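You operate a simulated robot arm through the tools that you are given. There is no shell and no other tool. Be economical: measure what you need, move in short steps, check, and stop when the job is done.

You run a simulated two-armed robot. Do the job below in one go: nothing can be reset, and whatever is moved stays where it is left.

JOB
Put the blue medium box from the top of the workbench on the top of the wash bench and the red medium box on the top of the cooling bench. Take the ring from the top of the wash bench and leave it on the top of the step plate. Take the black brush from the bottom shelf of the wash bench and leave it on the top of the tank. Take the rusty ring on the top of the wash bench and put it away on the top of the parts bench. Take the green-band ring and leave it on top of the white filter. Do these in any order.

The check looks at the end state, three seconds after you hand in, the way a careful person would. Anything else that was tipped, shoved, dropped, spilled or broken makes it a failure.

ROBOT AND FRAMES
Two 7-joint arms with two-finger parallel grippers on one trunk, on a base that drives. Base frame: it is fixed to the floor where the robot stands at the start and does not move with it; the origin is under the middle of the robot, x ahead of it, y to its left, z up; the surface under the hand at the start is at about z = 880. Lengths are in mm, angles in degrees, forces in N, time in s.
The left shoulder is at the start at [20, 138, 1601], the right one opposite. Places, roughly: black brush (5x5x12 cm) [500, 2400, 200]; green-band ring (6x6x3 cm) [-2700, 4800, 700]; medium box [500, -250, 1000]; ring (6x6x3 cm) [600, 2300, 900]; rusty ring (6x6x3 cm) [700, 2300, 900]; top of the cooling bench [2600, 1600, 900]; top of the parts bench [-2700, -200, 900]; top of the step plate [-1400, 4400, 500]; top of the tank (57x23 cm) [1120, 4480, 660]; top of the wash bench [800, 2500, 900]; white filter (19x13x4 cm) [-400, 5300, 800]. Payload 1.57 kg a hand.
The TCP of each hand is the grasp point between the finger pads, 30 mm short of the fingertips. In the tool frame z runs along the fingers and y along their closing line. Largest opening 80 mm; finger width 17, thickness 12; the body of the gripper, 40 by 82 mm, starts 80 mm behind the TCP.
Orientation is told as [roll, pitch, yaw] about the base's x, y, z axes, in that order, counted from this pose: with the fingers straight down and closing along the base's y, the tool's x points along the base's -x, its y along +y and its z along -z.

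CONTROLS
- The arms move only by the tool play_rows. It takes "left_steps", "right_steps" or both (then of equal length, played together; a hand with none holds still); each is a list of rows, each a list of 6 numbers: the shift along the base's x, y, z in m, then the turn, a rotation vector about the base's x, y, z in degrees. In form: [[dx, dy, dz, wx, wy, wz], ...]. A call has 1 to 8 rows; each row is the pose to reach, as a shift and turn from the pose commanded when the call began. "left_claw" and "right_claw" are, for a hand that has rows, the opening, from 0 (shut) to 1 (fully open), set as the call begins (left out, the last holds). A row lasts 0.2 s, in which the tool goes at most 50 mm and 8.6 degrees; a call with a longer step from one row to the next is refused whole, and so is a gripper value outside its range. Where a pose cannot be reached the arm comes as near as it can. A force on the tool above 40 N (or 10 N above the force at the start of the call, whichever is more), or a blocked arm, ends the call early, and 0.2 s more pass. The fingers move at their own pace (about 45 mm/s each) and stop on an object; they squeeze with about 28 N. The grip force told is the motor's: it shows also when the fingers shut on nothing. Time passes only in rows, and 0.2 s behind the last, so rows that repeat a pose let the fingers close. The reply holds the time, the measured pose of the TCP, the force on the tool along the base axes, the opening and the grip force, in the units named above and with some noise, with the torque about the TCP (base axes, N m) and any sound that the robot's microphone picked up, and new pictures: "views" is both (left out), scene, wrist or none (wrist: the cameras of the hands that moved).
- Cameras (640 x 400 px; columns grow to the right, rows downward): "scene" is now at [166.5, -25.1, 1453.6]; the picture's right is [-0.39, -0.92, 0.00], its down [-0.77, 0.32, -0.54] and it looks along [0.50, -0.21, -0.84] (base axes); focal length 268 px, centre (320, 200). "left" rides on the left gripper at [72, 7, -122] in its tool frame; the picture's right is [-0.09, 1.00, 0.00], its down [-0.84, -0.08, -0.54] and it looks along [-0.54, -0.05, 0.84] (tool axes); focal length 238 px, centre (320, 200). "right" rides on the right gripper at [72, -7, -122] in its tool frame; the picture's right is [0.09, 1.00, 0.00], its down [-0.84, 0.08, -0.54] and it looks along [-0.54, 0.05, 0.84] (tool axes); focal length 238 px, centre (320, 200). There is no depth. A picture from a camera that has moved, and an enlarged one, comes with that camera's place and axes in the base frame and with its lens.
- lift_body(by): slides the trunk up (or, below 0, down) by that many mm; the arms and the scene camera ride with it, the base frame stays. It gives what a move gives, with no picture.
- roll_base(legs): drives the robot by 1 to 6 legs, each [ahead, left, turn to the left] in mm, mm and degrees, along the robot's own axes; the way and the turn of a leg run together, so that a leg with both is an arc; at most 1500 mm and 180 degrees a leg. The arms and the cameras ride along, it lands a little off, and it stops where it bumps. It gives what a move gives, and a new picture of the scene camera.
- head_to(pan, tilt): turns the head with the scene camera to pan (to the left, within 60 degrees either way) and tilt (down, from -29 to 69), counted from straight ahead of the robot. It gives what a move gives, and a new picture of the scene camera.
- zoom(camera, box): a new picture of the part [left, top, right, bottom] of that camera's present view, enlarged. No time passes.
- hand_in(): hands the job in; it is judged then, once.

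Work in short steps. Places have to be worked out from the pictures, the camera data and where the tool is seen: move nearer, look again, correct. Check each grasp and each placing, and mend what went wrong. You have 186 turns and 260 pictures in all, those below and enlarged ones among them. Open the grippers and draw the arms clear of the work before you hand the job in, unless the task says otherwise; then end with one line.

The tools are called after "Emit:" as a command line: name --argument value ..., lists and objects as JSON in quotes. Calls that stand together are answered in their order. play_rows: Moves the arms, as the interface text tells. Its arguments: {"type":"object","properties":{"left_steps":{"type":"array"},"left_claw":{"type":"number"},"right_steps":{"type":"array"},"right_claw":{"type":"number"},"views":{"type":"string","enum":["both","scene","wrist","none"]}},"required":[]} The other tools are called the same way: lift_body (by) slides the trunk up or down; roll_base (legs) drives the base; head_to (pan, tilt) turns the head that bears the scene camera; zoom (camera, box) takes an enlarged picture of a part of a camera's view; hand_in () hands the job in.

At the start:

```text
t: 0.0
left_eef_pos: [239.3, 17.0, 1226.7]
left_tcp_rot: [0.0, 0.1, -0.1]
left_wrist_force: [0.6, 0.1, 0.0]
left_moment: [0.0, 0.0, 0.0]
left_grip_width: 80.0
left_gripper_force: 0.1
right_eef_pos: [201.0, -215.5, 1143.5]
right_tcp_rot: [0.0, 0.1, 0.0]
right_wrist_force: [-0.1, -0.3, 0.1]
right_moment: [-0.02, -0.03, 0.03]
right_grip_width: 80.1
right_gripper_force: 0.1
trunk travel left (down, up): [-976.0, 264.0]
robot x, y, heading: [-6.2, -3.1, -0.2]
head pan, tilt: [-22.7, 57.1]
```

scene: 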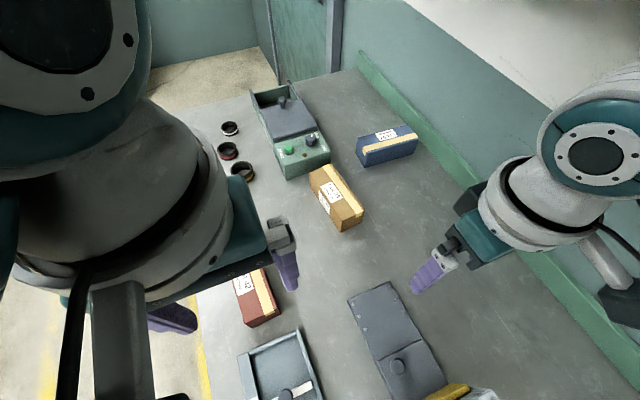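
right: 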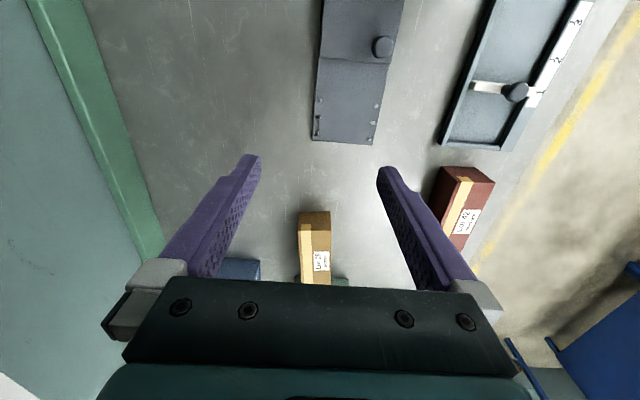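
left: 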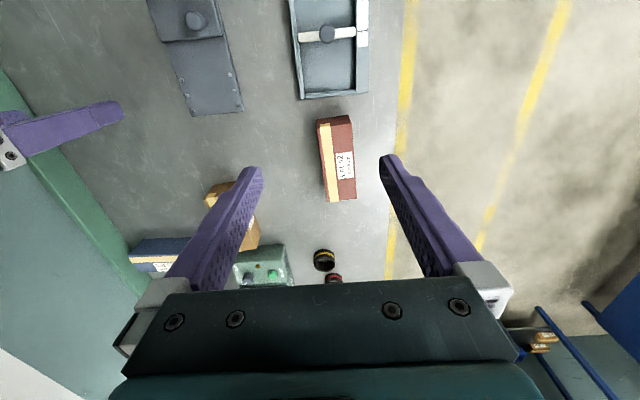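

I start by looking around to learn the layout: first down and ahead at the workbench, then to the left.

Emit:
head_to --pan 0 --tilt 69

Emit:
head_to --pan 0 --tilt 25

Emit:
head_to --pan 60 --tilt 20

```text
t: 0.9
left_eef_pos: [241.5, 16.7, 1226.1]
left_tcp_rot: [0.0, 0.0, 0.1]
left_wrist_force: [0.3, 0.0, 1.1]
left_moment: [0.0, 0.01, 0.0]
left_grip_width: 79.9
left_gripper_force: 0.0
right_eef_pos: [200.7, -216.1, 1144.1]
right_tcp_rot: [0.0, -0.1, 0.0]
right_wrist_force: [-0.2, 0.1, -0.1]
right_moment: [0.02, -0.01, 0.02]
right_grip_width: 79.9
right_gripper_force: 0.1
trunk travel left (down, up): [-976.0, 264.0]
robot x, y, heading: [-2.4, 0.2, -0.2]
head pan, tilt: [0.0, 68.8]
camera scene: at [158.0, 1.8, 1440.8], right [0.0, -1.0, 0.0], down [-0.93, 0.0, -0.36], along [0.36, 0.0, -0.93], focal length 268 px, centre (320, 200)
```

scene: 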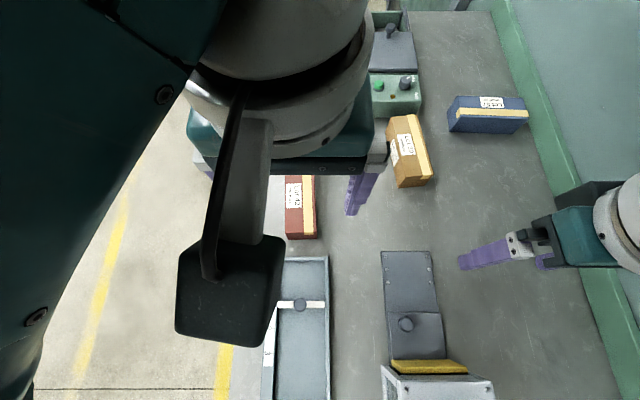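

```text
t: 2.0
left_eef_pos: [241.7, 18.1, 1225.7]
left_tcp_rot: [-0.1, 0.0, -0.1]
left_wrist_force: [0.3, -0.8, 0.6]
left_moment: [-0.04, -0.02, 0.01]
left_grip_width: 80.0
left_gripper_force: 0.1
right_eef_pos: [202.2, -215.5, 1142.9]
right_tcp_rot: [0.0, 0.0, 0.0]
right_wrist_force: [-0.5, 0.4, 0.5]
right_moment: [-0.02, 0.02, 0.0]
right_grip_width: 79.9
right_gripper_force: 0.0
trunk travel left (down, up): [-976.0, 264.0]
robot x, y, heading: [-1.3, -2.3, 0.0]
head pan, tilt: [0.0, 25.0]
camera scene: at [194.2, 1.8, 1500.2], right [0.0, -1.0, 0.0], down [-0.42, 0.0, -0.91], along [0.91, 0.0, -0.42], focal length 268 px, centre (320, 200)
```

scene: 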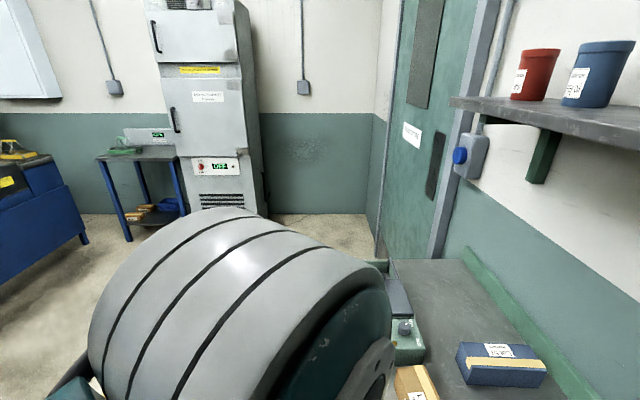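

```text
t: 3.3
left_eef_pos: [240.5, 17.2, 1225.7]
left_tcp_rot: [0.0, 0.1, 0.0]
left_wrist_force: [0.0, 0.3, -0.3]
left_moment: [0.0, 0.0, 0.01]
left_grip_width: 80.2
left_gripper_force: 0.1
right_eef_pos: [202.0, -216.1, 1144.9]
right_tcp_rot: [0.0, 0.0, 0.0]
right_wrist_force: [1.0, -0.2, -0.2]
right_moment: [-0.01, 0.02, -0.02]
right_grip_width: 80.0
right_gripper_force: 0.0
trunk travel left (down, up): [-976.0, 264.0]
robot x, y, heading: [2.0, 1.0, -0.0]
head pan, tilt: [60.0, 20.0]
camera scene: at [148.7, 82.4, 1508.3], right [0.87, -0.5, 0.0], down [-0.17, -0.3, -0.94], along [0.47, 0.81, -0.34], focal length 268 px, centre (320, 200)
```

scene: 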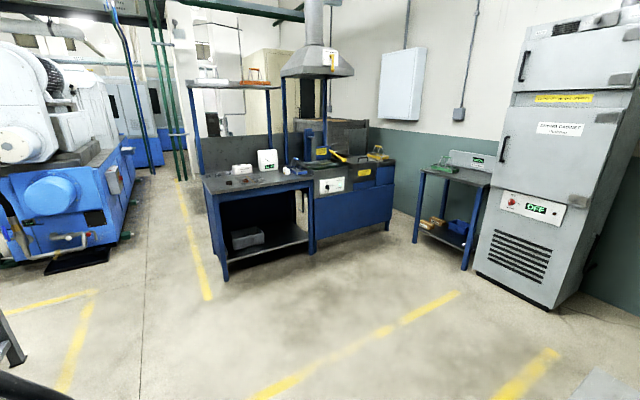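

The workbench runs ahead under the robot with the wall on the right. The boxes (red ≈ [350,42], blue ≈ [568,-389]) lie beyond nominal reach, so I test how far the right arm reaches at height before driving.

Emit:
play_rows --right_steps '[[0.045, 0, 0, 0, 0, 0], [0.09, 0, 0, 0, 0, 0], [0.135, -0.02, 0, 0, 0, 0], [0.18, -0.04, 0, 0, 0, 0], [0.225, -0.06, 0, 0, 0, 0], [0.27, -0.08, 0, 0, 0, 0], [0.315, -0.1, 0, 0, 0, 0]]' --views "none"

```text
t: 4.9
left_eef_pos: [240.3, 16.7, 1226.4]
left_tcp_rot: [0.0, 0.0, 0.1]
left_wrist_force: [1.0, 0.3, -0.5]
left_moment: [0.0, 0.01, 0.01]
left_grip_width: 79.9
left_gripper_force: 0.0
right_eef_pos: [415.0, -282.4, 1166.0]
right_tcp_rot: [0.0, 0.0, 0.0]
right_wrist_force: [1.1, -0.1, -0.4]
right_moment: [0.01, 0.03, 0.02]
right_grip_width: 80.2
right_gripper_force: 0.0
right hand out of reach, approached as far as the arm can: row 5, 6, 7
trunk travel left (down, up): [-976.0, 264.0]
robot x, y, heading: [-0.1, 1.8, -0.1]
head pan, tilt: [60.0, 20.0]
```

At this trunk height the right arm stops at x≈415. I look down to the left, then to the right, to see how the base stands relative to the bench edge.

Emit:
head_to --pan 60 --tilt 69

Emit:
head_to --pan -60 --tilt 60

```text
t: 6.0
left_eef_pos: [239.9, 16.9, 1226.1]
left_tcp_rot: [0.0, 0.0, 0.0]
left_wrist_force: [0.0, -0.4, 0.5]
left_moment: [0.0, 0.01, 0.02]
left_grip_width: 79.9
left_gripper_force: 0.1
right_eef_pos: [415.2, -283.3, 1165.1]
right_tcp_rot: [0.0, 0.0, 0.0]
right_wrist_force: [0.7, 0.3, 0.4]
right_moment: [-0.04, -0.01, -0.03]
right_grip_width: 79.9
right_gripper_force: 0.0
trunk travel left (down, up): [-976.0, 264.0]
robot x, y, heading: [-1.5, 0.3, -0.1]
head pan, tilt: [60.0, 68.8]
camera scene: at [130.0, 50.3, 1440.9], right [0.87, -0.5, 0.0], down [-0.47, -0.81, -0.36], along [0.18, 0.31, -0.93], focal length 268 px, centre (320, 200)
```

scene: 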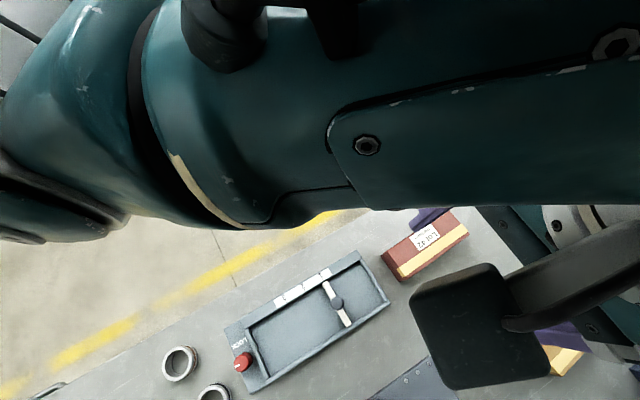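

```text
t: 8.0
left_eef_pos: [240.3, 17.1, 1226.9]
left_tcp_rot: [0.0, -0.1, 0.0]
left_wrist_force: [0.0, -0.1, 0.4]
left_moment: [0.01, -0.01, 0.02]
left_grip_width: 79.6
left_gripper_force: 0.1
right_eef_pos: [415.1, -283.3, 1164.5]
right_tcp_rot: [0.0, 0.0, 0.1]
right_wrist_force: [-0.4, 1.2, 0.6]
right_moment: [0.03, 0.01, -0.04]
right_grip_width: 79.9
right_gripper_force: 0.1
trunk travel left (down, up): [-976.0, 264.0]
robot x, y, heading: [0.1, 1.1, -0.1]
head pan, tilt: [-60.0, 60.0]
camera scene: at [135.4, -55.9, 1450.2], right [-0.87, -0.5, 0.0], down [-0.43, 0.75, -0.5], along [0.25, -0.43, -0.87], focal length 268 px, centre (320, 200)
```

scene: 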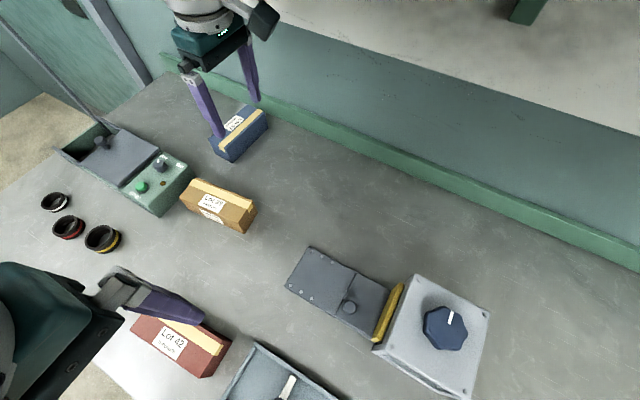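

The bench extends beneath the robot, so I'll see whether the base is free to move: drive 170 mm ahead toward the red box.

Emit:
roll_base --legs '[[170, -10, 0]]'

```text
t: 9.5
left_eef_pos: [406.7, 7.1, 1225.0]
left_tcp_rot: [0.0, 0.0, 0.1]
left_wrist_force: [0.1, -1.0, -0.6]
left_moment: [0.0, -0.01, 0.01]
left_grip_width: 79.8
left_gripper_force: 0.1
right_eef_pos: [581.5, -292.4, 1165.9]
right_tcp_rot: [0.0, -0.1, 0.0]
right_wrist_force: [-1.0, 1.0, -0.4]
right_moment: [0.0, 0.01, -0.04]
right_grip_width: 80.2
right_gripper_force: 0.0
trunk travel left (down, up): [-976.0, 264.0]
robot x, y, heading: [166.7, -9.8, -0.1]
head pan, tilt: [-60.0, 60.0]
camera scene: at [301.8, -65.5, 1450.2], right [-0.86, -0.5, 0.0], down [-0.43, 0.75, -0.5], along [0.25, -0.43, -0.87], focal length 268 px, centre (320, 200)
```

scene: 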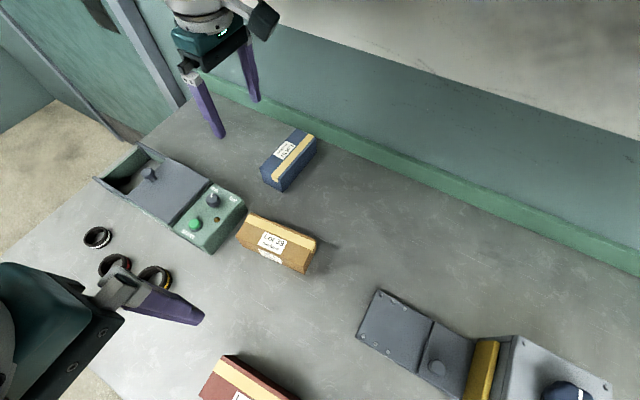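

Driving works. Now I bring the left hand over the red box (≈[350,42]) at z≈1070 and look.

Emit:
play_rows --left_steps '[[-0.03, 0.017, -0.035, 0, 0, 0], [-0.057, 0.035, -0.07, 0, 0, 0], [-0.057, 0.035, -0.115, 0, 0, 0], [-0.057, 0.035, -0.155, 0, 0, 0]]' --left_claw 1 --right_steps '[[-0.04, -0.02, 0, 0, 0, 0], [-0.08, -0.04, 0, 0, 0, 0], [-0.12, -0.04, 0, 0, 0, 0], [-0.15, -0.04, 0, 0, 0, 0]]' --views "wrist"

```text
t: 10.7
left_eef_pos: [357.0, 59.7, 1070.5]
left_tcp_rot: [0.8, -0.1, 0.4]
left_wrist_force: [-0.3, 0.2, -0.2]
left_moment: [0.02, -0.02, 0.01]
left_grip_width: 80.1
left_gripper_force: 0.1
right_eef_pos: [438.0, -296.0, 1156.4]
right_tcp_rot: [3.1, -0.3, 1.0]
right_wrist_force: [0.2, 1.2, -0.9]
right_moment: [0.0, 0.01, -0.02]
right_grip_width: 80.2
right_gripper_force: 0.0
trunk travel left (down, up): [-976.0, 264.0]
robot x, y, heading: [167.8, -6.5, 0.3]
head pan, tilt: [-60.0, 60.0]
stopped in row 4 (right hand): the arm was blocked; the commanded pose is now the measured one
camera right: at [365.4, -311.8, 1278.3], right [-0.11, 0.99, 0.05], down [0.83, 0.06, 0.55], along [0.54, 0.1, -0.83], focal length 238 px, centre (320, 200)
camera left: at [283.6, 62.9, 1193.8], right [0.08, 1.0, 0.02], down [0.84, -0.08, 0.54], along [0.54, -0.03, -0.84], focal length 238 px, centre (320, 200)
```

right: 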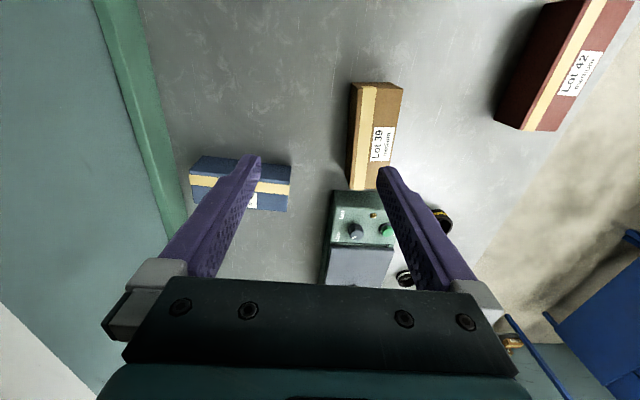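
left: 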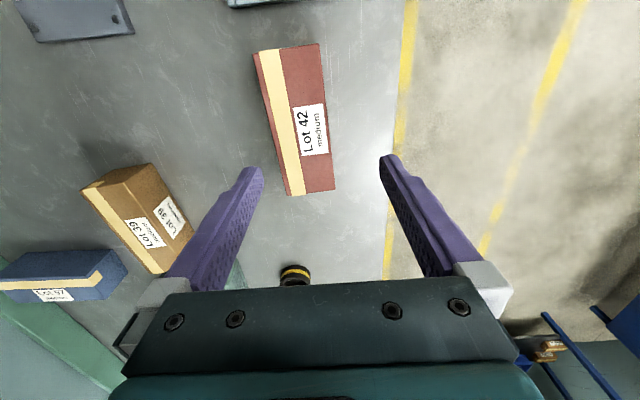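

Red box top is centred ≈[360,42], ~60 wide in y. I move the left hand over it and go partly down; the right hand stays.

Emit:
play_rows --left_steps '[[0.003, -0.018, 0, -0.8, 0, -0.4], [0.003, -0.018, -0.04, -0.8, 0, -0.4], [0.003, -0.018, -0.08, -0.8, 0, -0.4]]' --views "wrist"

```text
t: 11.5
left_eef_pos: [361.6, 48.0, 992.4]
left_tcp_rot: [0.4, -0.7, 0.2]
left_wrist_force: [-0.9, 1.5, -1.1]
left_moment: [-0.14, -0.22, 0.01]
left_grip_width: 79.8
left_gripper_force: 0.1
right_eef_pos: [438.3, -294.8, 1157.4]
right_tcp_rot: [3.4, -0.5, 0.9]
right_wrist_force: [0.3, 0.2, 0.4]
right_moment: [0.03, -0.01, -0.01]
right_grip_width: 79.9
right_gripper_force: 0.1
trunk travel left (down, up): [-976.0, 264.0]
robot x, y, heading: [170.5, -5.4, 0.3]
head pan, tilt: [-60.0, 60.0]
camera left: at [288.2, 51.7, 1114.2], right [0.09, 1.0, 0.01], down [0.83, -0.08, 0.55], along [0.55, -0.04, -0.83], focal length 238 px, centre (320, 200)
```

left: 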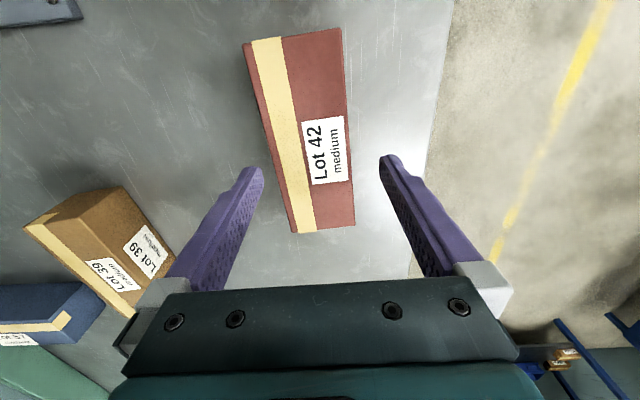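

Box top works out at z≈950, centre ≈[357,42]. I centre and descend to TCP z≈915 and check for contact.

Emit:
play_rows --left_steps '[[-0.004, -0.006, -0.0, 0, 0, 0], [-0.004, -0.006, -0.03, 0, 0, 0], [-0.004, -0.006, -0.055, 0, 0, 0], [-0.004, -0.006, -0.077, 0, 0, 0], [-0.004, -0.006, -0.077, 0, 0, 0]]' --views "wrist"

```text
t: 12.7
left_eef_pos: [340.9, 55.0, 980.8]
left_tcp_rot: [0.3, -0.3, -0.1]
left_wrist_force: [0.8, -0.3, -0.3]
left_moment: [0.0, -0.03, 0.03]
left_grip_width: 80.0
left_gripper_force: 0.0
left hand out of reach, approached as far as the arm can: row 1, 2, 3, 4, 5
right_eef_pos: [436.6, -295.7, 1158.7]
right_tcp_rot: [3.4, -0.3, 0.9]
right_wrist_force: [0.0, 0.2, 0.1]
right_moment: [-0.03, 0.02, 0.01]
right_grip_width: 79.7
right_gripper_force: 0.0
trunk travel left (down, up): [-976.0, 264.0]
robot x, y, heading: [166.9, -8.0, 0.2]
head pan, tilt: [-60.0, 60.0]
camera left: at [267.1, 60.0, 1103.8], right [0.09, 1.0, 0.0], down [0.83, -0.08, 0.55], along [0.54, -0.05, -0.84], focal length 238 px, centre (320, 200)
```

left: 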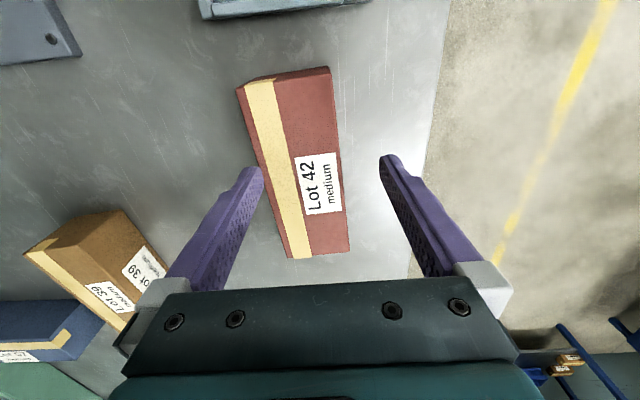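

The left arm can't get lower here, so I raise the hands and lower the trunk 150 mm for more reach.

Emit:
play_rows --left_steps '[[0, 0, 0.045, 0, 0, 0], [0, 0, 0.09, 0, 0, 0], [0, 0, 0.135, 0, 0, 0], [0, 0, 0.18, 0, 0, 0]]' --right_steps '[[0, 0.01, 0.03, 0, 0, 0], [0, 0.02, 0.06, 0, 0, 0], [0, 0.03, 0.09, 0, 0, 0], [0, 0.04, 0.12, 0, 0, 0]]' --views "none"

Emit:
lift_body --by -150

Emit:
head_to --pan -20 --tilt 60

```text
t: 13.8
left_eef_pos: [329.1, 59.4, 1160.1]
left_tcp_rot: [1.2, 0.1, -0.7]
left_wrist_force: [0.1, -1.1, -0.4]
left_moment: [-0.02, 0.04, -0.02]
left_grip_width: 80.1
left_gripper_force: 0.0
right_eef_pos: [420.8, -192.8, 1271.1]
right_tcp_rot: [14.7, 0.2, 1.6]
right_wrist_force: [-0.1, 0.6, -0.4]
right_moment: [0.01, -0.01, 0.04]
right_grip_width: 79.9
right_gripper_force: 0.1
trunk travel left (down, up): [-976.0, 264.0]
robot x, y, heading: [164.5, -2.9, -0.3]
head pan, tilt: [-60.0, 60.0]
stopped in row 4 (right hand): the arm was blocked; the commanded pose is now the measured one
```

```text
t: 15.5
left_eef_pos: [334.8, 40.3, 1009.8]
left_tcp_rot: [-0.1, -0.3, -0.6]
left_wrist_force: [-0.3, -0.1, -0.1]
left_moment: [0.0, -0.02, 0.02]
left_grip_width: 79.8
left_gripper_force: 0.0
right_eef_pos: [427.4, -215.4, 1127.0]
right_tcp_rot: [12.1, 0.0, 1.4]
right_wrist_force: [-0.6, -0.8, -0.5]
right_moment: [0.02, 0.0, -0.03]
right_grip_width: 80.0
right_gripper_force: 0.1
trunk travel left (down, up): [-826.0, 414.0]
robot x, y, heading: [165.3, -5.0, -0.4]
head pan, tilt: [-60.0, 60.0]
```

```text
t: 16.6
left_eef_pos: [334.8, 40.7, 1010.6]
left_tcp_rot: [-0.1, -0.2, -0.6]
left_wrist_force: [-0.2, -0.3, -0.7]
left_moment: [-0.03, -0.01, -0.03]
left_grip_width: 80.0
left_gripper_force: 0.1
right_eef_pos: [426.4, -216.1, 1126.6]
right_tcp_rot: [12.2, -0.1, 1.4]
right_wrist_force: [0.1, -0.7, 0.1]
right_moment: [-0.01, -0.02, -0.02]
right_grip_width: 79.7
right_gripper_force: 0.0
trunk travel left (down, up): [-826.0, 414.0]
robot x, y, heading: [160.3, -6.3, 0.1]
head pan, tilt: [-20.0, 60.0]
camera scene: at [328.9, -28.9, 1300.2], right [-0.34, -0.94, 0.0], down [-0.81, 0.3, -0.5], along [0.47, -0.17, -0.87], focal length 268 px, centre (320, 200)
```

scene: 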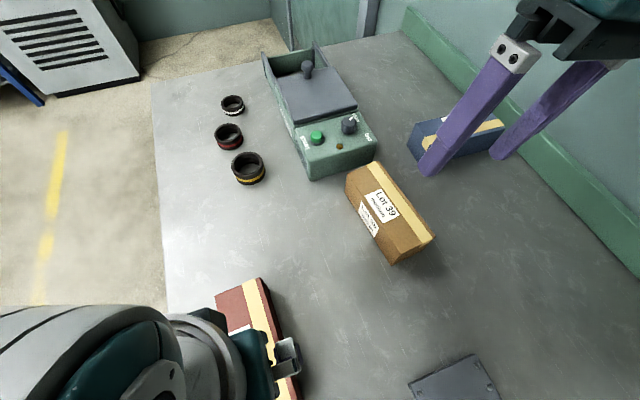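

The arms had nudged each other; I move the right hand outward and straighten it, and let the left hand descend on the red box.

Emit:
play_rows --right_steps '[[0, -0.04, 0.02, -6, 0, 0], [0, -0.08, 0.02, -12, 0, -1], [0, -0.08, 0.02, -12, 0, -1]]' --views "none"

Emit:
play_rows --left_steps '[[0.022, 0.001, -0.0, 0, 0, 0], [0.022, 0.001, -0.04, 0, 0, 0], [0.022, 0.001, -0.07, 0, 0, 0], [0.022, 0.001, -0.095, 0, 0, 0], [0.022, 0.001, -0.095, 0, 0, 0]]' --views "wrist"

```text
t: 17.4
left_eef_pos: [334.3, 39.8, 1010.5]
left_tcp_rot: [-0.1, -0.2, -0.7]
left_wrist_force: [-0.5, 0.6, 0.0]
left_moment: [-0.01, 0.01, -0.03]
left_grip_width: 80.1
left_gripper_force: 0.1
right_eef_pos: [425.5, -294.0, 1146.6]
right_tcp_rot: [0.3, 0.0, 0.4]
right_wrist_force: [0.5, -0.3, -0.7]
right_moment: [-0.01, -0.01, -0.03]
right_grip_width: 79.8
right_gripper_force: 0.0
trunk travel left (down, up): [-826.0, 414.0]
robot x, y, heading: [164.8, -7.3, -0.3]
head pan, tilt: [-20.0, 60.0]
```

```text
t: 18.6
left_eef_pos: [359.4, 40.5, 914.8]
left_tcp_rot: [-0.4, -0.2, -0.4]
left_wrist_force: [0.6, 0.8, -0.4]
left_moment: [0.02, 0.02, 0.02]
left_grip_width: 80.1
left_gripper_force: 0.1
right_eef_pos: [423.8, -293.0, 1146.7]
right_tcp_rot: [0.3, 0.0, 0.4]
right_wrist_force: [0.1, -0.3, -0.1]
right_moment: [0.03, 0.03, -0.02]
right_grip_width: 80.0
right_gripper_force: 0.0
trunk travel left (down, up): [-826.0, 414.0]
robot x, y, heading: [159.6, -7.6, -0.5]
head pan, tilt: [-20.0, 60.0]
camera left: at [286.4, 48.1, 1037.1], right [0.1, 0.99, 0.0], down [0.83, -0.08, 0.55], along [0.54, -0.06, -0.84], focal length 238 px, centre (320, 200)
```

left: 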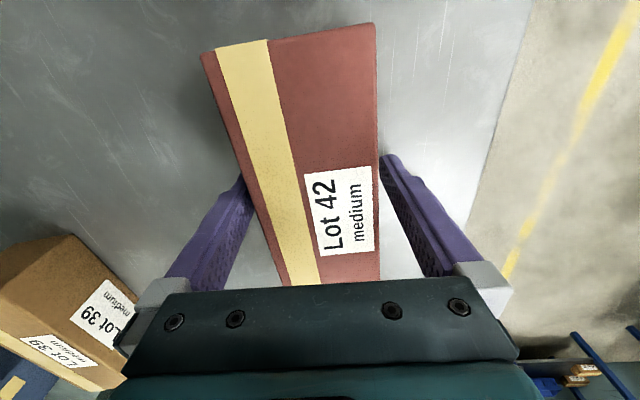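

Fingers straddle the box at the right depth. I close the left claw.

Emit:
play_rows --left_steps '[[0, 0, 0, 0, 0, 0], [0, 0, 0, 0, 0, 0], [0, 0, 0, 0, 0, 0], [0, 0, 0, 0, 0, 0]]' --left_claw 0 --views "none"

Emit:
play_rows --left_steps '[[0, 0, 0.03, 0, 0, 0], [0, 0, 0.07, 0, 0, 0], [0, 0, 0.11, 0, 0, 0], [0, 0, 0.15, 0, 0, 0], [0, 0, 0.19, 0, 0, 0]]' --views "wrist"

```text
t: 19.6
left_eef_pos: [358.4, 41.8, 914.3]
left_tcp_rot: [-0.3, -0.3, -0.5]
left_wrist_force: [1.5, -2.9, 2.9]
left_moment: [0.19, 0.06, 0.07]
left_grip_width: 62.6
left_gripper_force: 27.9
right_eef_pos: [424.9, -295.2, 1147.4]
right_tcp_rot: [0.2, 0.0, 0.4]
right_wrist_force: [0.5, 0.1, -0.1]
right_moment: [0.01, 0.03, 0.02]
right_grip_width: 80.0
right_gripper_force: 0.0
trunk travel left (down, up): [-826.0, 414.0]
robot x, y, heading: [161.2, -5.5, -0.1]
head pan, tilt: [-20.0, 60.0]
```

```text
t: 20.9
left_eef_pos: [333.3, 103.0, 1063.8]
left_tcp_rot: [11.5, 4.9, -1.3]
left_wrist_force: [-0.8, -0.9, -6.2]
left_moment: [0.02, -0.02, 0.03]
left_grip_width: 62.5
left_gripper_force: 28.4
right_eef_pos: [425.2, -293.6, 1146.5]
right_tcp_rot: [0.2, 0.1, 0.4]
right_wrist_force: [0.2, -0.5, -0.4]
right_moment: [0.0, -0.02, 0.03]
right_grip_width: 80.1
right_gripper_force: 0.1
trunk travel left (down, up): [-826.0, 414.0]
robot x, y, heading: [163.8, -7.9, 0.1]
head pan, tilt: [-20.0, 60.0]
stopped in row 5 (left hand): the arm was blocked; the commanded pose is now the measured one
camera left: at [272.6, 86.5, 1191.7], right [0.13, 0.97, 0.19], down [0.87, -0.2, 0.44], along [0.47, 0.11, -0.88], focal length 238 px, centre (320, 200)
```

left: 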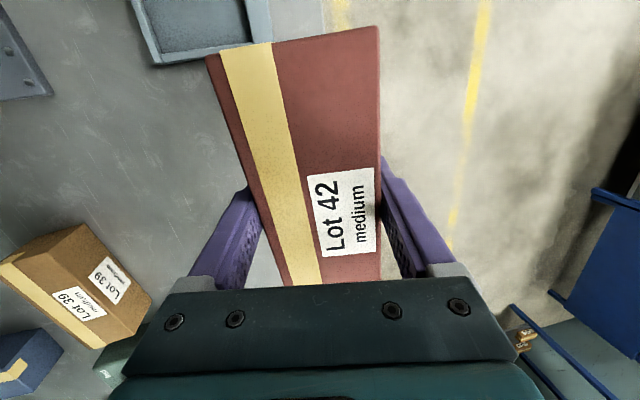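

Red box is held (62.5 mm, ~6 N). I level the left hand, then drive 120 ahead, 60 right so the right hand can take the blue box.

Emit:
play_rows --left_steps '[[0.01, 0.01, 0.0, -5, -2, 0], [0.02, 0.02, 0, -11, -5, 1], [0.02, 0.02, 0.02, -11, -5, 1]]' --views "none"

Emit:
roll_base --legs '[[120, -60, 0]]'

```text
t: 21.7
left_eef_pos: [356.2, 121.8, 1084.7]
left_tcp_rot: [0.3, -0.3, -0.7]
left_wrist_force: [1.2, 0.3, -4.7]
left_moment: [-0.01, 0.02, -0.02]
left_grip_width: 62.5
left_gripper_force: 28.0
right_eef_pos: [424.5, -294.9, 1146.6]
right_tcp_rot: [0.1, 0.2, 0.5]
right_wrist_force: [0.2, -0.6, -0.6]
right_moment: [0.0, -0.01, 0.04]
right_grip_width: 80.1
right_gripper_force: 0.0
trunk travel left (down, up): [-826.0, 414.0]
robot x, y, heading: [160.2, -6.2, -0.1]
head pan, tilt: [-20.0, 60.0]
```

```text
t: 23.0
left_eef_pos: [458.1, 96.0, 1084.1]
left_tcp_rot: [1.6, 0.1, -0.9]
left_wrist_force: [-0.3, 0.4, -5.6]
left_moment: [-0.01, 0.01, 0.0]
left_grip_width: 62.7
left_gripper_force: 28.3
right_eef_pos: [525.4, -317.0, 1135.7]
right_tcp_rot: [2.5, 0.5, 0.3]
right_wrist_force: [0.8, -0.5, 0.4]
right_moment: [0.01, 0.03, -0.01]
right_grip_width: 80.0
right_gripper_force: 0.1
trunk travel left (down, up): [-826.0, 414.0]
robot x, y, heading: [268.6, -50.7, -0.2]
head pan, tilt: [-20.0, 60.0]
stopped in leg 1: the robot was blocked; the commanded pose is now the measured one
camera scene: at [431.3, -60.5, 1297.1], right [-0.35, -0.94, -0.02], down [-0.81, 0.31, -0.49], along [0.46, -0.15, -0.87], focal length 268 px, centre (320, 200)
```

scene: 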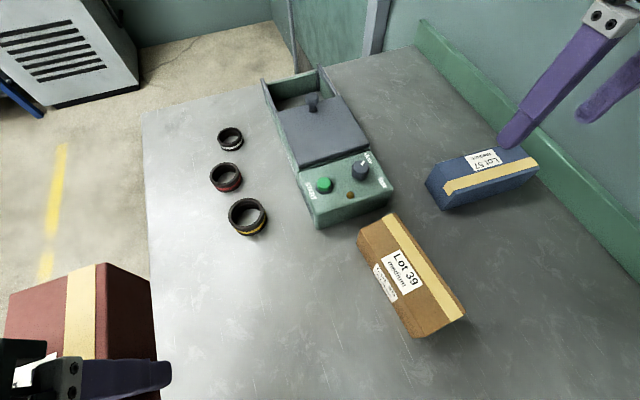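

The base was blocked, likely by the right elbow near the wall/shelf. I back off left a little and look at the right arm.

Emit:
roll_base --legs '[[0, 50, 0]]'

Emit:
head_to --pan -60 --tilt 15

```text
t: 23.9
left_eef_pos: [463.0, 122.4, 1084.1]
left_tcp_rot: [0.4, -0.3, -0.9]
left_wrist_force: [-0.2, 0.3, -5.5]
left_moment: [0.0, -0.01, -0.03]
left_grip_width: 62.9
left_gripper_force: 28.3
right_eef_pos: [531.0, -290.7, 1145.6]
right_tcp_rot: [0.7, 0.2, 0.4]
right_wrist_force: [-0.4, 0.2, 0.2]
right_moment: [0.04, -0.04, 0.04]
right_grip_width: 80.0
right_gripper_force: 0.0
trunk travel left (down, up): [-826.0, 414.0]
robot x, y, heading: [270.8, -5.6, -0.2]
head pan, tilt: [-20.0, 60.0]
camera scene: at [435.2, -28.3, 1300.5], right [-0.35, -0.94, 0.0], down [-0.81, 0.3, -0.5], along [0.47, -0.17, -0.87], focal length 268 px, centre (320, 200)
```

scene: 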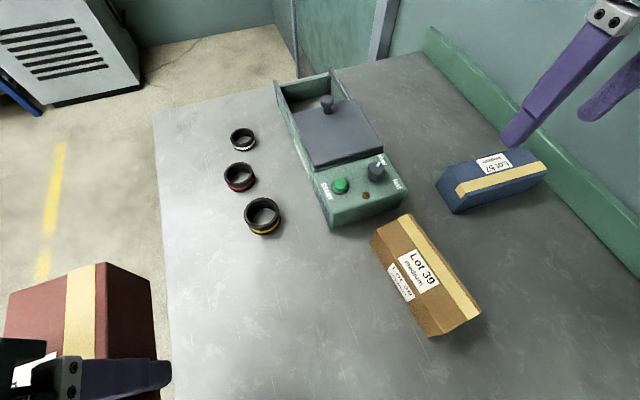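

```text
t: 25.1
left_eef_pos: [463.1, 123.0, 1084.3]
left_tcp_rot: [0.4, -0.3, -0.8]
left_wrist_force: [0.2, 0.5, -5.6]
left_moment: [0.02, 0.02, -0.02]
left_grip_width: 63.1
left_gripper_force: 27.8
right_eef_pos: [530.5, -290.4, 1146.3]
right_tcp_rot: [0.8, 0.2, 0.4]
right_wrist_force: [0.7, 0.5, -0.9]
right_moment: [-0.01, 0.02, 0.03]
right_grip_width: 80.0
right_gripper_force: 0.1
trunk travel left (down, up): [-826.0, 414.0]
robot x, y, heading: [271.1, -4.4, -0.1]
head pan, tilt: [-60.0, 15.0]
camera scene: at [419.2, -86.3, 1366.4], right [-0.87, -0.5, 0.0], down [-0.13, 0.23, -0.97], along [0.48, -0.84, -0.26], focal length 268 px, centre (320, 200)
```

scene: 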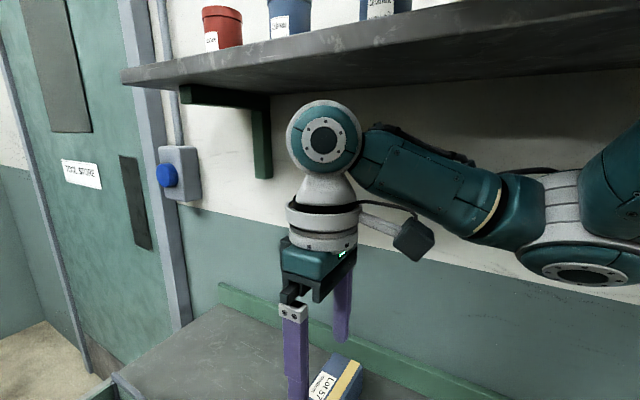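

The right elbow fouls the wall shelf (front edge ≈ y −370, z ≈1450). I'll move clear, turn to face the wall (heading −90) so the elbows spread along x and the grip closes along x, then approach the blue box.

Emit:
roll_base --legs '[[0, 130, 0], [0, 0, -90], [100, 390, 0]]'

Emit:
head_to --pan 0 --tilt 50

```text
t: 32.3
left_eef_pos: [781.7, -190.2, 1083.6]
left_tcp_rot: [0.2, -0.1, -92.7]
left_wrist_force: [0.2, 0.0, -6.2]
left_moment: [0.01, -0.02, 0.0]
left_grip_width: 62.6
left_gripper_force: 27.5
right_eef_pos: [365.2, -243.7, 1144.2]
right_tcp_rot: [0.7, 0.1, -91.7]
right_wrist_force: [0.5, 0.2, -0.8]
right_moment: [0.01, -0.02, 0.0]
right_grip_width: 80.0
right_gripper_force: 0.1
trunk travel left (down, up): [-826.0, 414.0]
robot x, y, heading: [660.9, 7.0, -92.4]
head pan, tilt: [-60.0, 15.0]
camera scene: at [574.2, -136.2, 1366.5], right [-0.47, 0.88, 0.0], down [0.23, 0.12, -0.97], along [-0.85, -0.45, -0.26], focal length 268 px, centre (320, 200)
```

scene: 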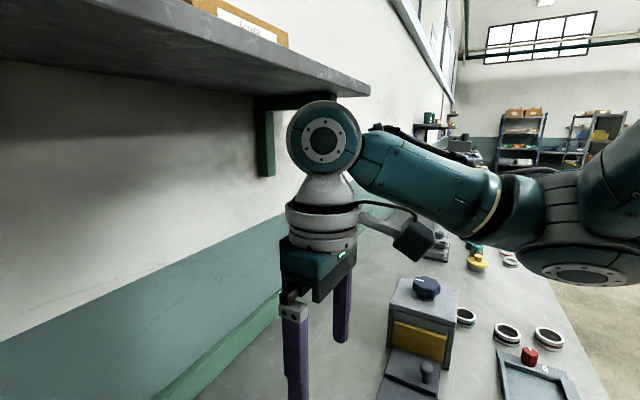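

```text
t: 33.6
left_eef_pos: [782.5, -191.4, 1084.1]
left_tcp_rot: [0.3, -0.2, -92.7]
left_wrist_force: [0.5, -0.3, -5.6]
left_moment: [0.02, 0.01, 0.02]
left_grip_width: 62.5
left_gripper_force: 28.1
right_eef_pos: [364.5, -244.9, 1145.4]
right_tcp_rot: [0.7, 0.1, -91.6]
right_wrist_force: [-0.1, -0.5, 0.2]
right_moment: [0.03, 0.0, -0.02]
right_grip_width: 79.8
right_gripper_force: 0.0
trunk travel left (down, up): [-826.0, 414.0]
robot x, y, heading: [656.7, 5.7, -92.2]
head pan, tilt: [0.0, 50.0]
camera scene: at [653.8, -169.5, 1312.7], right [-1.0, 0.04, 0.0], down [0.03, 0.77, -0.64], along [-0.02, -0.64, -0.77], focal length 268 px, centre (320, 200)
```

scene: 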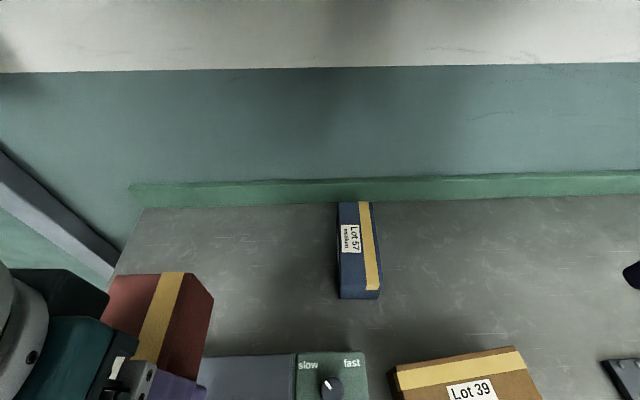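

Blue box top centre ≈[590,-386], axis about −93.5°. I drive 60 ahead, 30 left, then bring the right hand above it.

Emit:
roll_base --legs '[[60, 30, 0]]'

Emit:
play_rows --right_steps '[[0.045, 0, -0.01, 0, 0, 0], [0.09, 0, -0.02, 0, 0, 0], [0.135, -0.015, -0.03, 0, 0, 0], [0.175, -0.035, -0.05, 0, 0, 0], [0.195, -0.07, -0.07, 0, 0, -1], [0.195, -0.08, -0.09, 0, 0, -2]]' --views "wrist"

```text
t: 34.6
left_eef_pos: [809.0, -253.1, 1083.4]
left_tcp_rot: [0.3, -0.2, -92.7]
left_wrist_force: [0.1, 0.5, -5.6]
left_moment: [-0.02, -0.03, 0.03]
left_grip_width: 62.6
left_gripper_force: 27.7
right_eef_pos: [394.6, -308.4, 1146.2]
right_tcp_rot: [0.7, 0.2, -91.5]
right_wrist_force: [-0.2, -0.2, -0.1]
right_moment: [-0.01, 0.0, 0.01]
right_grip_width: 79.7
right_gripper_force: 0.1
trunk travel left (down, up): [-826.0, 414.0]
robot x, y, heading: [683.1, -54.8, -92.1]
head pan, tilt: [0.0, 50.0]
camera scene: at [681.7, -231.7, 1312.7], right [-1.0, 0.04, 0.0], down [0.03, 0.77, -0.64], along [-0.02, -0.64, -0.77], focal length 268 px, centre (320, 200)
```

scene: 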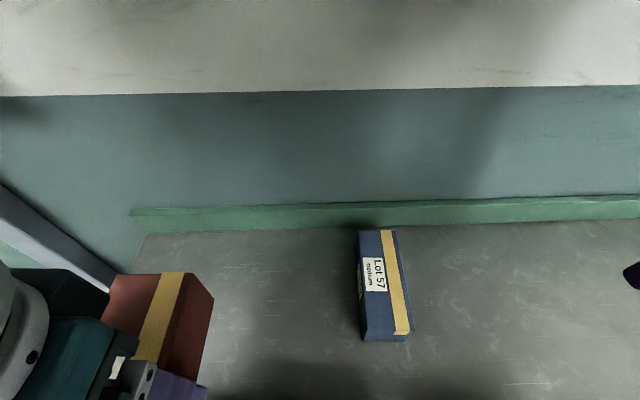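

```text
t: 36.0
left_eef_pos: [809.3, -252.5, 1082.9]
left_tcp_rot: [0.3, -0.2, -92.7]
left_wrist_force: [0.6, 0.1, -5.8]
left_moment: [0.01, 0.02, 0.0]
left_grip_width: 62.5
left_gripper_force: 28.2
right_eef_pos: [586.3, -384.4, 1053.3]
right_tcp_rot: [0.7, 0.1, -93.5]
right_wrist_force: [0.5, 0.0, -0.5]
right_moment: [0.04, -0.04, 0.02]
right_grip_width: 80.0
right_gripper_force: 0.1
trunk travel left (down, up): [-826.0, 414.0]
robot x, y, heading: [684.6, -55.5, -92.2]
head pan, tilt: [0.0, 50.0]
camera right: at [581.5, -314.1, 1175.8], right [1.0, 0.03, 0.01], down [0.02, -0.84, 0.54], along [0.03, -0.54, -0.84], focal length 238 px, centre (320, 200)
```

right: 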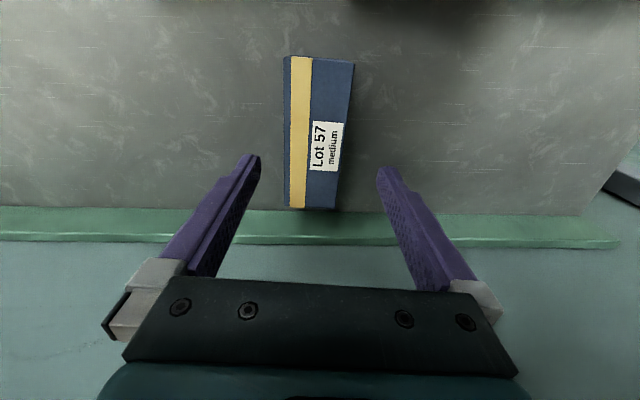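

Well aligned. Box centre ≈[584,-395]; I descend in steps to z≈915.

Emit:
play_rows --right_steps '[[-0.002, -0.008, -0.04, 0, 0, 1], [-0.002, -0.008, -0.08, 0, 0, 1], [-0.002, -0.008, -0.115, 0, 0, 1], [-0.002, -0.008, -0.138, 0, 0, 1], [-0.002, -0.008, -0.138, 0, 0, 1]]' --views "wrist"

```text
t: 37.2
left_eef_pos: [810.3, -252.9, 1083.4]
left_tcp_rot: [0.3, -0.2, -92.7]
left_wrist_force: [-0.4, 0.5, -6.3]
left_moment: [0.01, -0.07, -0.02]
left_grip_width: 62.8
left_gripper_force: 28.3
right_eef_pos: [586.4, -388.4, 922.4]
right_tcp_rot: [0.9, 0.1, -92.4]
right_wrist_force: [0.0, 0.0, 0.2]
right_moment: [0.02, 0.01, -0.05]
right_grip_width: 79.9
right_gripper_force: 0.1
right hand out of reach, approached as far as the arm can: row 4, 5
trunk travel left (down, up): [-826.0, 414.0]
robot x, y, heading: [687.1, -59.6, -92.0]
head pan, tilt: [0.0, 50.0]
camera right: at [580.0, -317.6, 1044.7], right [1.0, 0.05, 0.01], down [0.03, -0.84, 0.54], along [0.04, -0.54, -0.84], focal length 238 px, centre (320, 200)
```

right: 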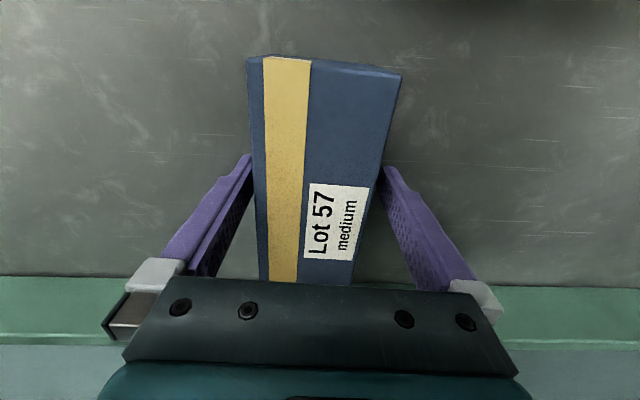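

Good straddle at z≈922. Close the right claw, then lift gently.

Emit:
play_rows --right_steps '[[0, 0, 0, 0, 0, 0], [0, 0, 0, 0, 0, 0], [0, 0, 0, 0, 0, 0], [0, 0, 0, 0, 0, 0]]' --right_claw 0 --views "none"

Emit:
play_rows --right_steps '[[0, 0.0, 0.03, 0, 0, 0], [0, 0.0, 0.07, 0, 0, 0], [0, 0.02, 0.11, 0, 0, 0], [-0.02, 0.05, 0.14, 0, 0, 0], [-0.05, 0.08, 0.16, 0, 0, 0]]' --views "wrist"

```text
t: 38.2
left_eef_pos: [809.7, -252.7, 1083.0]
left_tcp_rot: [0.4, -0.1, -92.7]
left_wrist_force: [0.4, -0.3, -5.6]
left_moment: [0.06, -0.02, -0.01]
left_grip_width: 62.3
left_gripper_force: 28.1
right_eef_pos: [584.1, -387.9, 921.8]
right_tcp_rot: [0.7, 0.1, -92.5]
right_wrist_force: [-4.1, 0.7, 3.3]
right_moment: [0.15, 0.42, -0.02]
right_grip_width: 62.0
right_gripper_force: 28.2
trunk travel left (down, up): [-826.0, 414.0]
robot x, y, heading: [687.9, -59.3, -92.3]
head pan, tilt: [0.0, 50.0]
```

```text
t: 39.5
left_eef_pos: [809.1, -251.7, 1083.8]
left_tcp_rot: [0.2, -0.2, -92.7]
left_wrist_force: [0.7, -0.9, -5.7]
left_moment: [0.01, -0.01, -0.01]
left_grip_width: 62.5
left_gripper_force: 27.9
right_eef_pos: [533.2, -309.2, 1084.3]
right_tcp_rot: [0.6, 0.3, -92.5]
right_wrist_force: [0.5, -0.7, -5.6]
right_moment: [0.09, 0.01, 0.01]
right_grip_width: 61.9
right_gripper_force: 28.1
trunk travel left (down, up): [-826.0, 414.0]
robot x, y, heading: [685.5, -56.0, -91.9]
head pan, tilt: [0.0, 50.0]
camera right: at [526.9, -239.2, 1206.0], right [1.0, 0.05, 0.01], down [0.03, -0.84, 0.54], along [0.04, -0.54, -0.84], focal length 238 px, centre (320, 200)
```

right: 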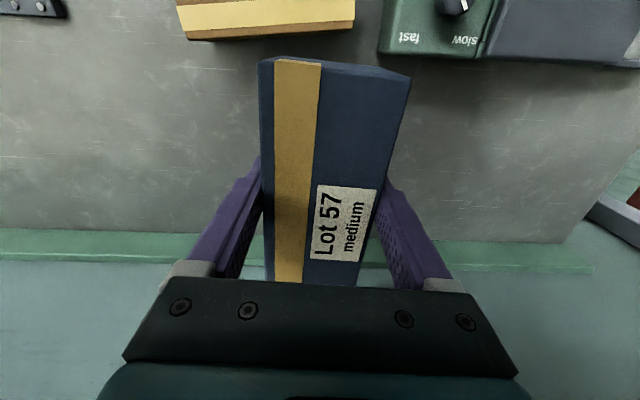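

Both boxes are held. I back away from the wall to open floor, turn to face +x, and drive toward the cooling bench to look.

Emit:
roll_base --legs '[[-1400, 0, 0], [0, 0, 92], [1000, 0, 0]]'

Emit:
head_to --pan 0 --tilt 30

```text
t: 55.1
left_eef_pos: [1926.5, 1464.3, 1083.6]
left_tcp_rot: [0.2, -0.1, -0.7]
left_wrist_force: [0.5, 0.4, -5.6]
left_moment: [-0.03, 0.02, -0.04]
left_grip_width: 62.3
left_gripper_force: 28.4
right_eef_pos: [1994.4, 1190.0, 1083.1]
right_tcp_rot: [0.7, 0.3, -0.5]
right_wrist_force: [-0.2, 0.6, -6.0]
right_moment: [0.03, 0.08, 0.0]
right_grip_width: 61.8
right_gripper_force: 27.7
trunk travel left (down, up): [-826.0, 414.0]
robot x, y, heading: [1738.7, 1334.9, -0.2]
head pan, tilt: [0.0, 50.0]
camera scene: at [1914.3, 1335.6, 1312.6], right [0.0, -1.0, 0.0], down [-0.77, 0.0, -0.64], along [0.64, 0.0, -0.77], focal length 268 px, centre (320, 200)
```

scene: 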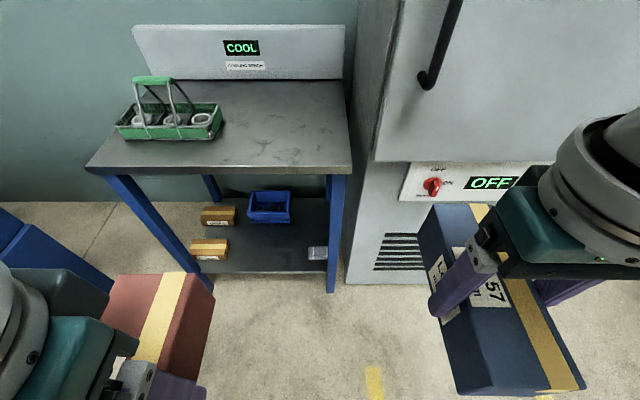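

```text
t: 55.9
left_eef_pos: [1926.5, 1462.6, 1082.7]
left_tcp_rot: [0.3, -0.2, -0.6]
left_wrist_force: [0.7, 0.5, -6.0]
left_moment: [0.01, 0.0, -0.01]
left_grip_width: 62.2
left_gripper_force: 27.6
right_eef_pos: [1994.0, 1189.2, 1082.2]
right_tcp_rot: [0.6, 0.2, -0.5]
right_wrist_force: [-0.3, -0.9, -6.1]
right_moment: [0.0, 0.08, 0.01]
right_grip_width: 61.8
right_gripper_force: 27.8
trunk travel left (down, up): [-826.0, 414.0]
robot x, y, heading: [1736.0, 1331.6, -0.1]
head pan, tilt: [0.0, 30.0]
camera scene: at [1927.8, 1335.5, 1342.1], right [0.0, -1.0, 0.0], down [-0.5, 0.0, -0.87], along [0.87, 0.0, -0.5], focal length 268 px, centre (320, 200)
```

scene: 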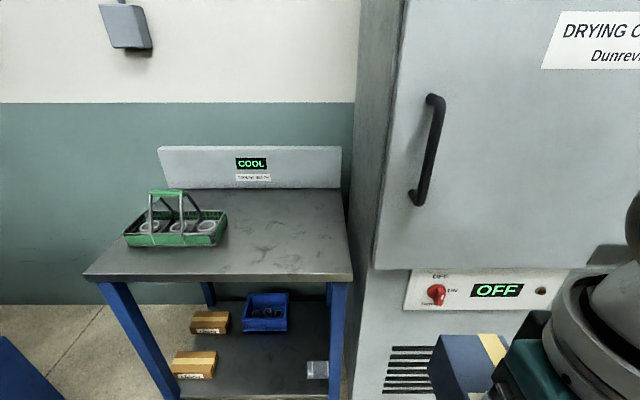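

Cooling bench: front edge x≈2350, free area right of the green crate (y<1586). I retract the right arm (so blue stays off the cabinet), turn −30°, drive in to ≈(2130,1535) and lower the trunk 60.

Emit:
play_rows --right_steps '[[-0.04, 0, 0, 0, 0, 0], [-0.08, 0, 0, 0, 0, 0], [-0.1, 0, 0, 0, 0, 0]]' --views "none"

Emit:
roll_base --legs '[[0, 0, -30], [220, 371, 0]]'

Emit:
lift_body --by -60

Emit:
head_to --pan 25 --tilt 50

```text
t: 56.7
left_eef_pos: [1927.4, 1464.5, 1082.4]
left_tcp_rot: [0.2, -0.1, -0.7]
left_wrist_force: [0.6, 0.7, -5.3]
left_moment: [0.03, 0.01, 0.02]
left_grip_width: 62.0
left_gripper_force: 27.9
right_eef_pos: [1893.7, 1190.6, 1082.3]
right_tcp_rot: [0.7, 0.2, -0.6]
right_wrist_force: [0.3, 0.2, -5.4]
right_moment: [-0.05, 0.05, 0.0]
right_grip_width: 62.0
right_gripper_force: 28.3
trunk travel left (down, up): [-826.0, 414.0]
robot x, y, heading: [1734.0, 1332.4, -0.1]
head pan, tilt: [0.0, 30.0]
```

```text
t: 60.8
left_eef_pos: [2342.9, 1548.3, 1082.9]
left_tcp_rot: [0.3, -0.2, -31.6]
left_wrist_force: [-0.3, 0.9, -6.3]
left_moment: [0.01, 0.0, 0.0]
left_grip_width: 62.0
left_gripper_force: 27.6
right_eef_pos: [2173.5, 1329.5, 1082.6]
right_tcp_rot: [0.7, 0.3, -31.5]
right_wrist_force: [0.1, -0.3, -5.1]
right_moment: [0.02, 0.05, 0.01]
right_grip_width: 62.1
right_gripper_force: 27.9
trunk travel left (down, up): [-826.0, 414.0]
robot x, y, heading: [2111.3, 1536.0, -31.2]
head pan, tilt: [0.0, 30.0]
camera scene: at [2276.6, 1438.3, 1342.2], right [-0.52, -0.86, 0.0], down [-0.43, 0.26, -0.87], along [0.74, -0.45, -0.5], focal length 268 px, centre (320, 200)
```

scene: 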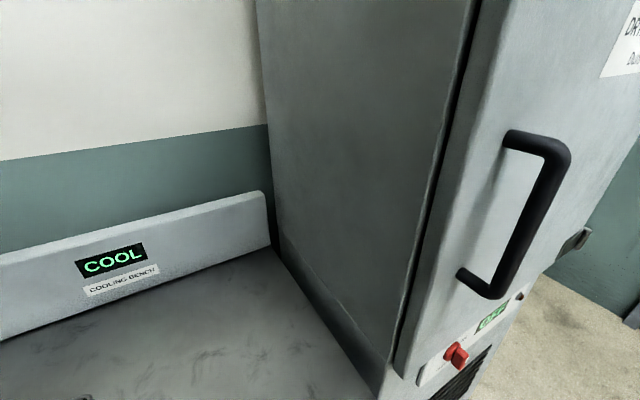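

```text
t: 61.8
left_eef_pos: [2342.5, 1547.7, 1023.2]
left_tcp_rot: [0.3, -0.1, -31.7]
left_wrist_force: [0.8, -0.6, -6.1]
left_moment: [-0.02, 0.02, -0.03]
left_grip_width: 62.0
left_gripper_force: 27.9
right_eef_pos: [2174.1, 1329.5, 1022.2]
right_tcp_rot: [0.7, 0.2, -31.5]
right_wrist_force: [-0.5, 0.4, -6.7]
right_moment: [0.04, 0.06, 0.0]
right_grip_width: 61.9
right_gripper_force: 27.6
trunk travel left (down, up): [-766.0, 474.0]
robot x, y, heading: [2109.3, 1533.0, -31.1]
head pan, tilt: [0.0, 30.0]
```

```text
t: 62.7
left_eef_pos: [2342.4, 1548.0, 1022.7]
left_tcp_rot: [0.3, -0.1, -31.8]
left_wrist_force: [-1.4, -0.3, -5.4]
left_moment: [0.03, 0.0, 0.01]
left_grip_width: 61.9
left_gripper_force: 27.7
right_eef_pos: [2173.8, 1330.3, 1020.9]
right_tcp_rot: [0.7, 0.2, -31.4]
right_wrist_force: [0.3, 0.4, -5.2]
right_moment: [0.01, 0.02, 0.05]
right_grip_width: 61.9
right_gripper_force: 28.0
trunk travel left (down, up): [-766.0, 474.0]
robot x, y, heading: [2109.8, 1536.2, -31.2]
head pan, tilt: [25.0, 50.0]
camera scene: at [2275.8, 1476.8, 1252.7], right [-0.11, -0.99, 0.0], down [-0.76, 0.08, -0.64], along [0.64, -0.07, -0.77], focal length 268 px, centre (320, 200)
```

scene: 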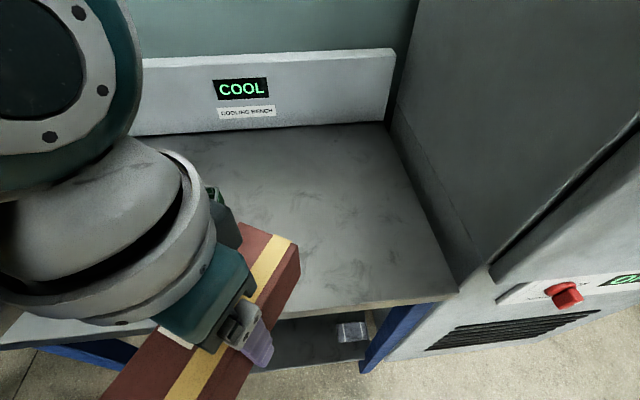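

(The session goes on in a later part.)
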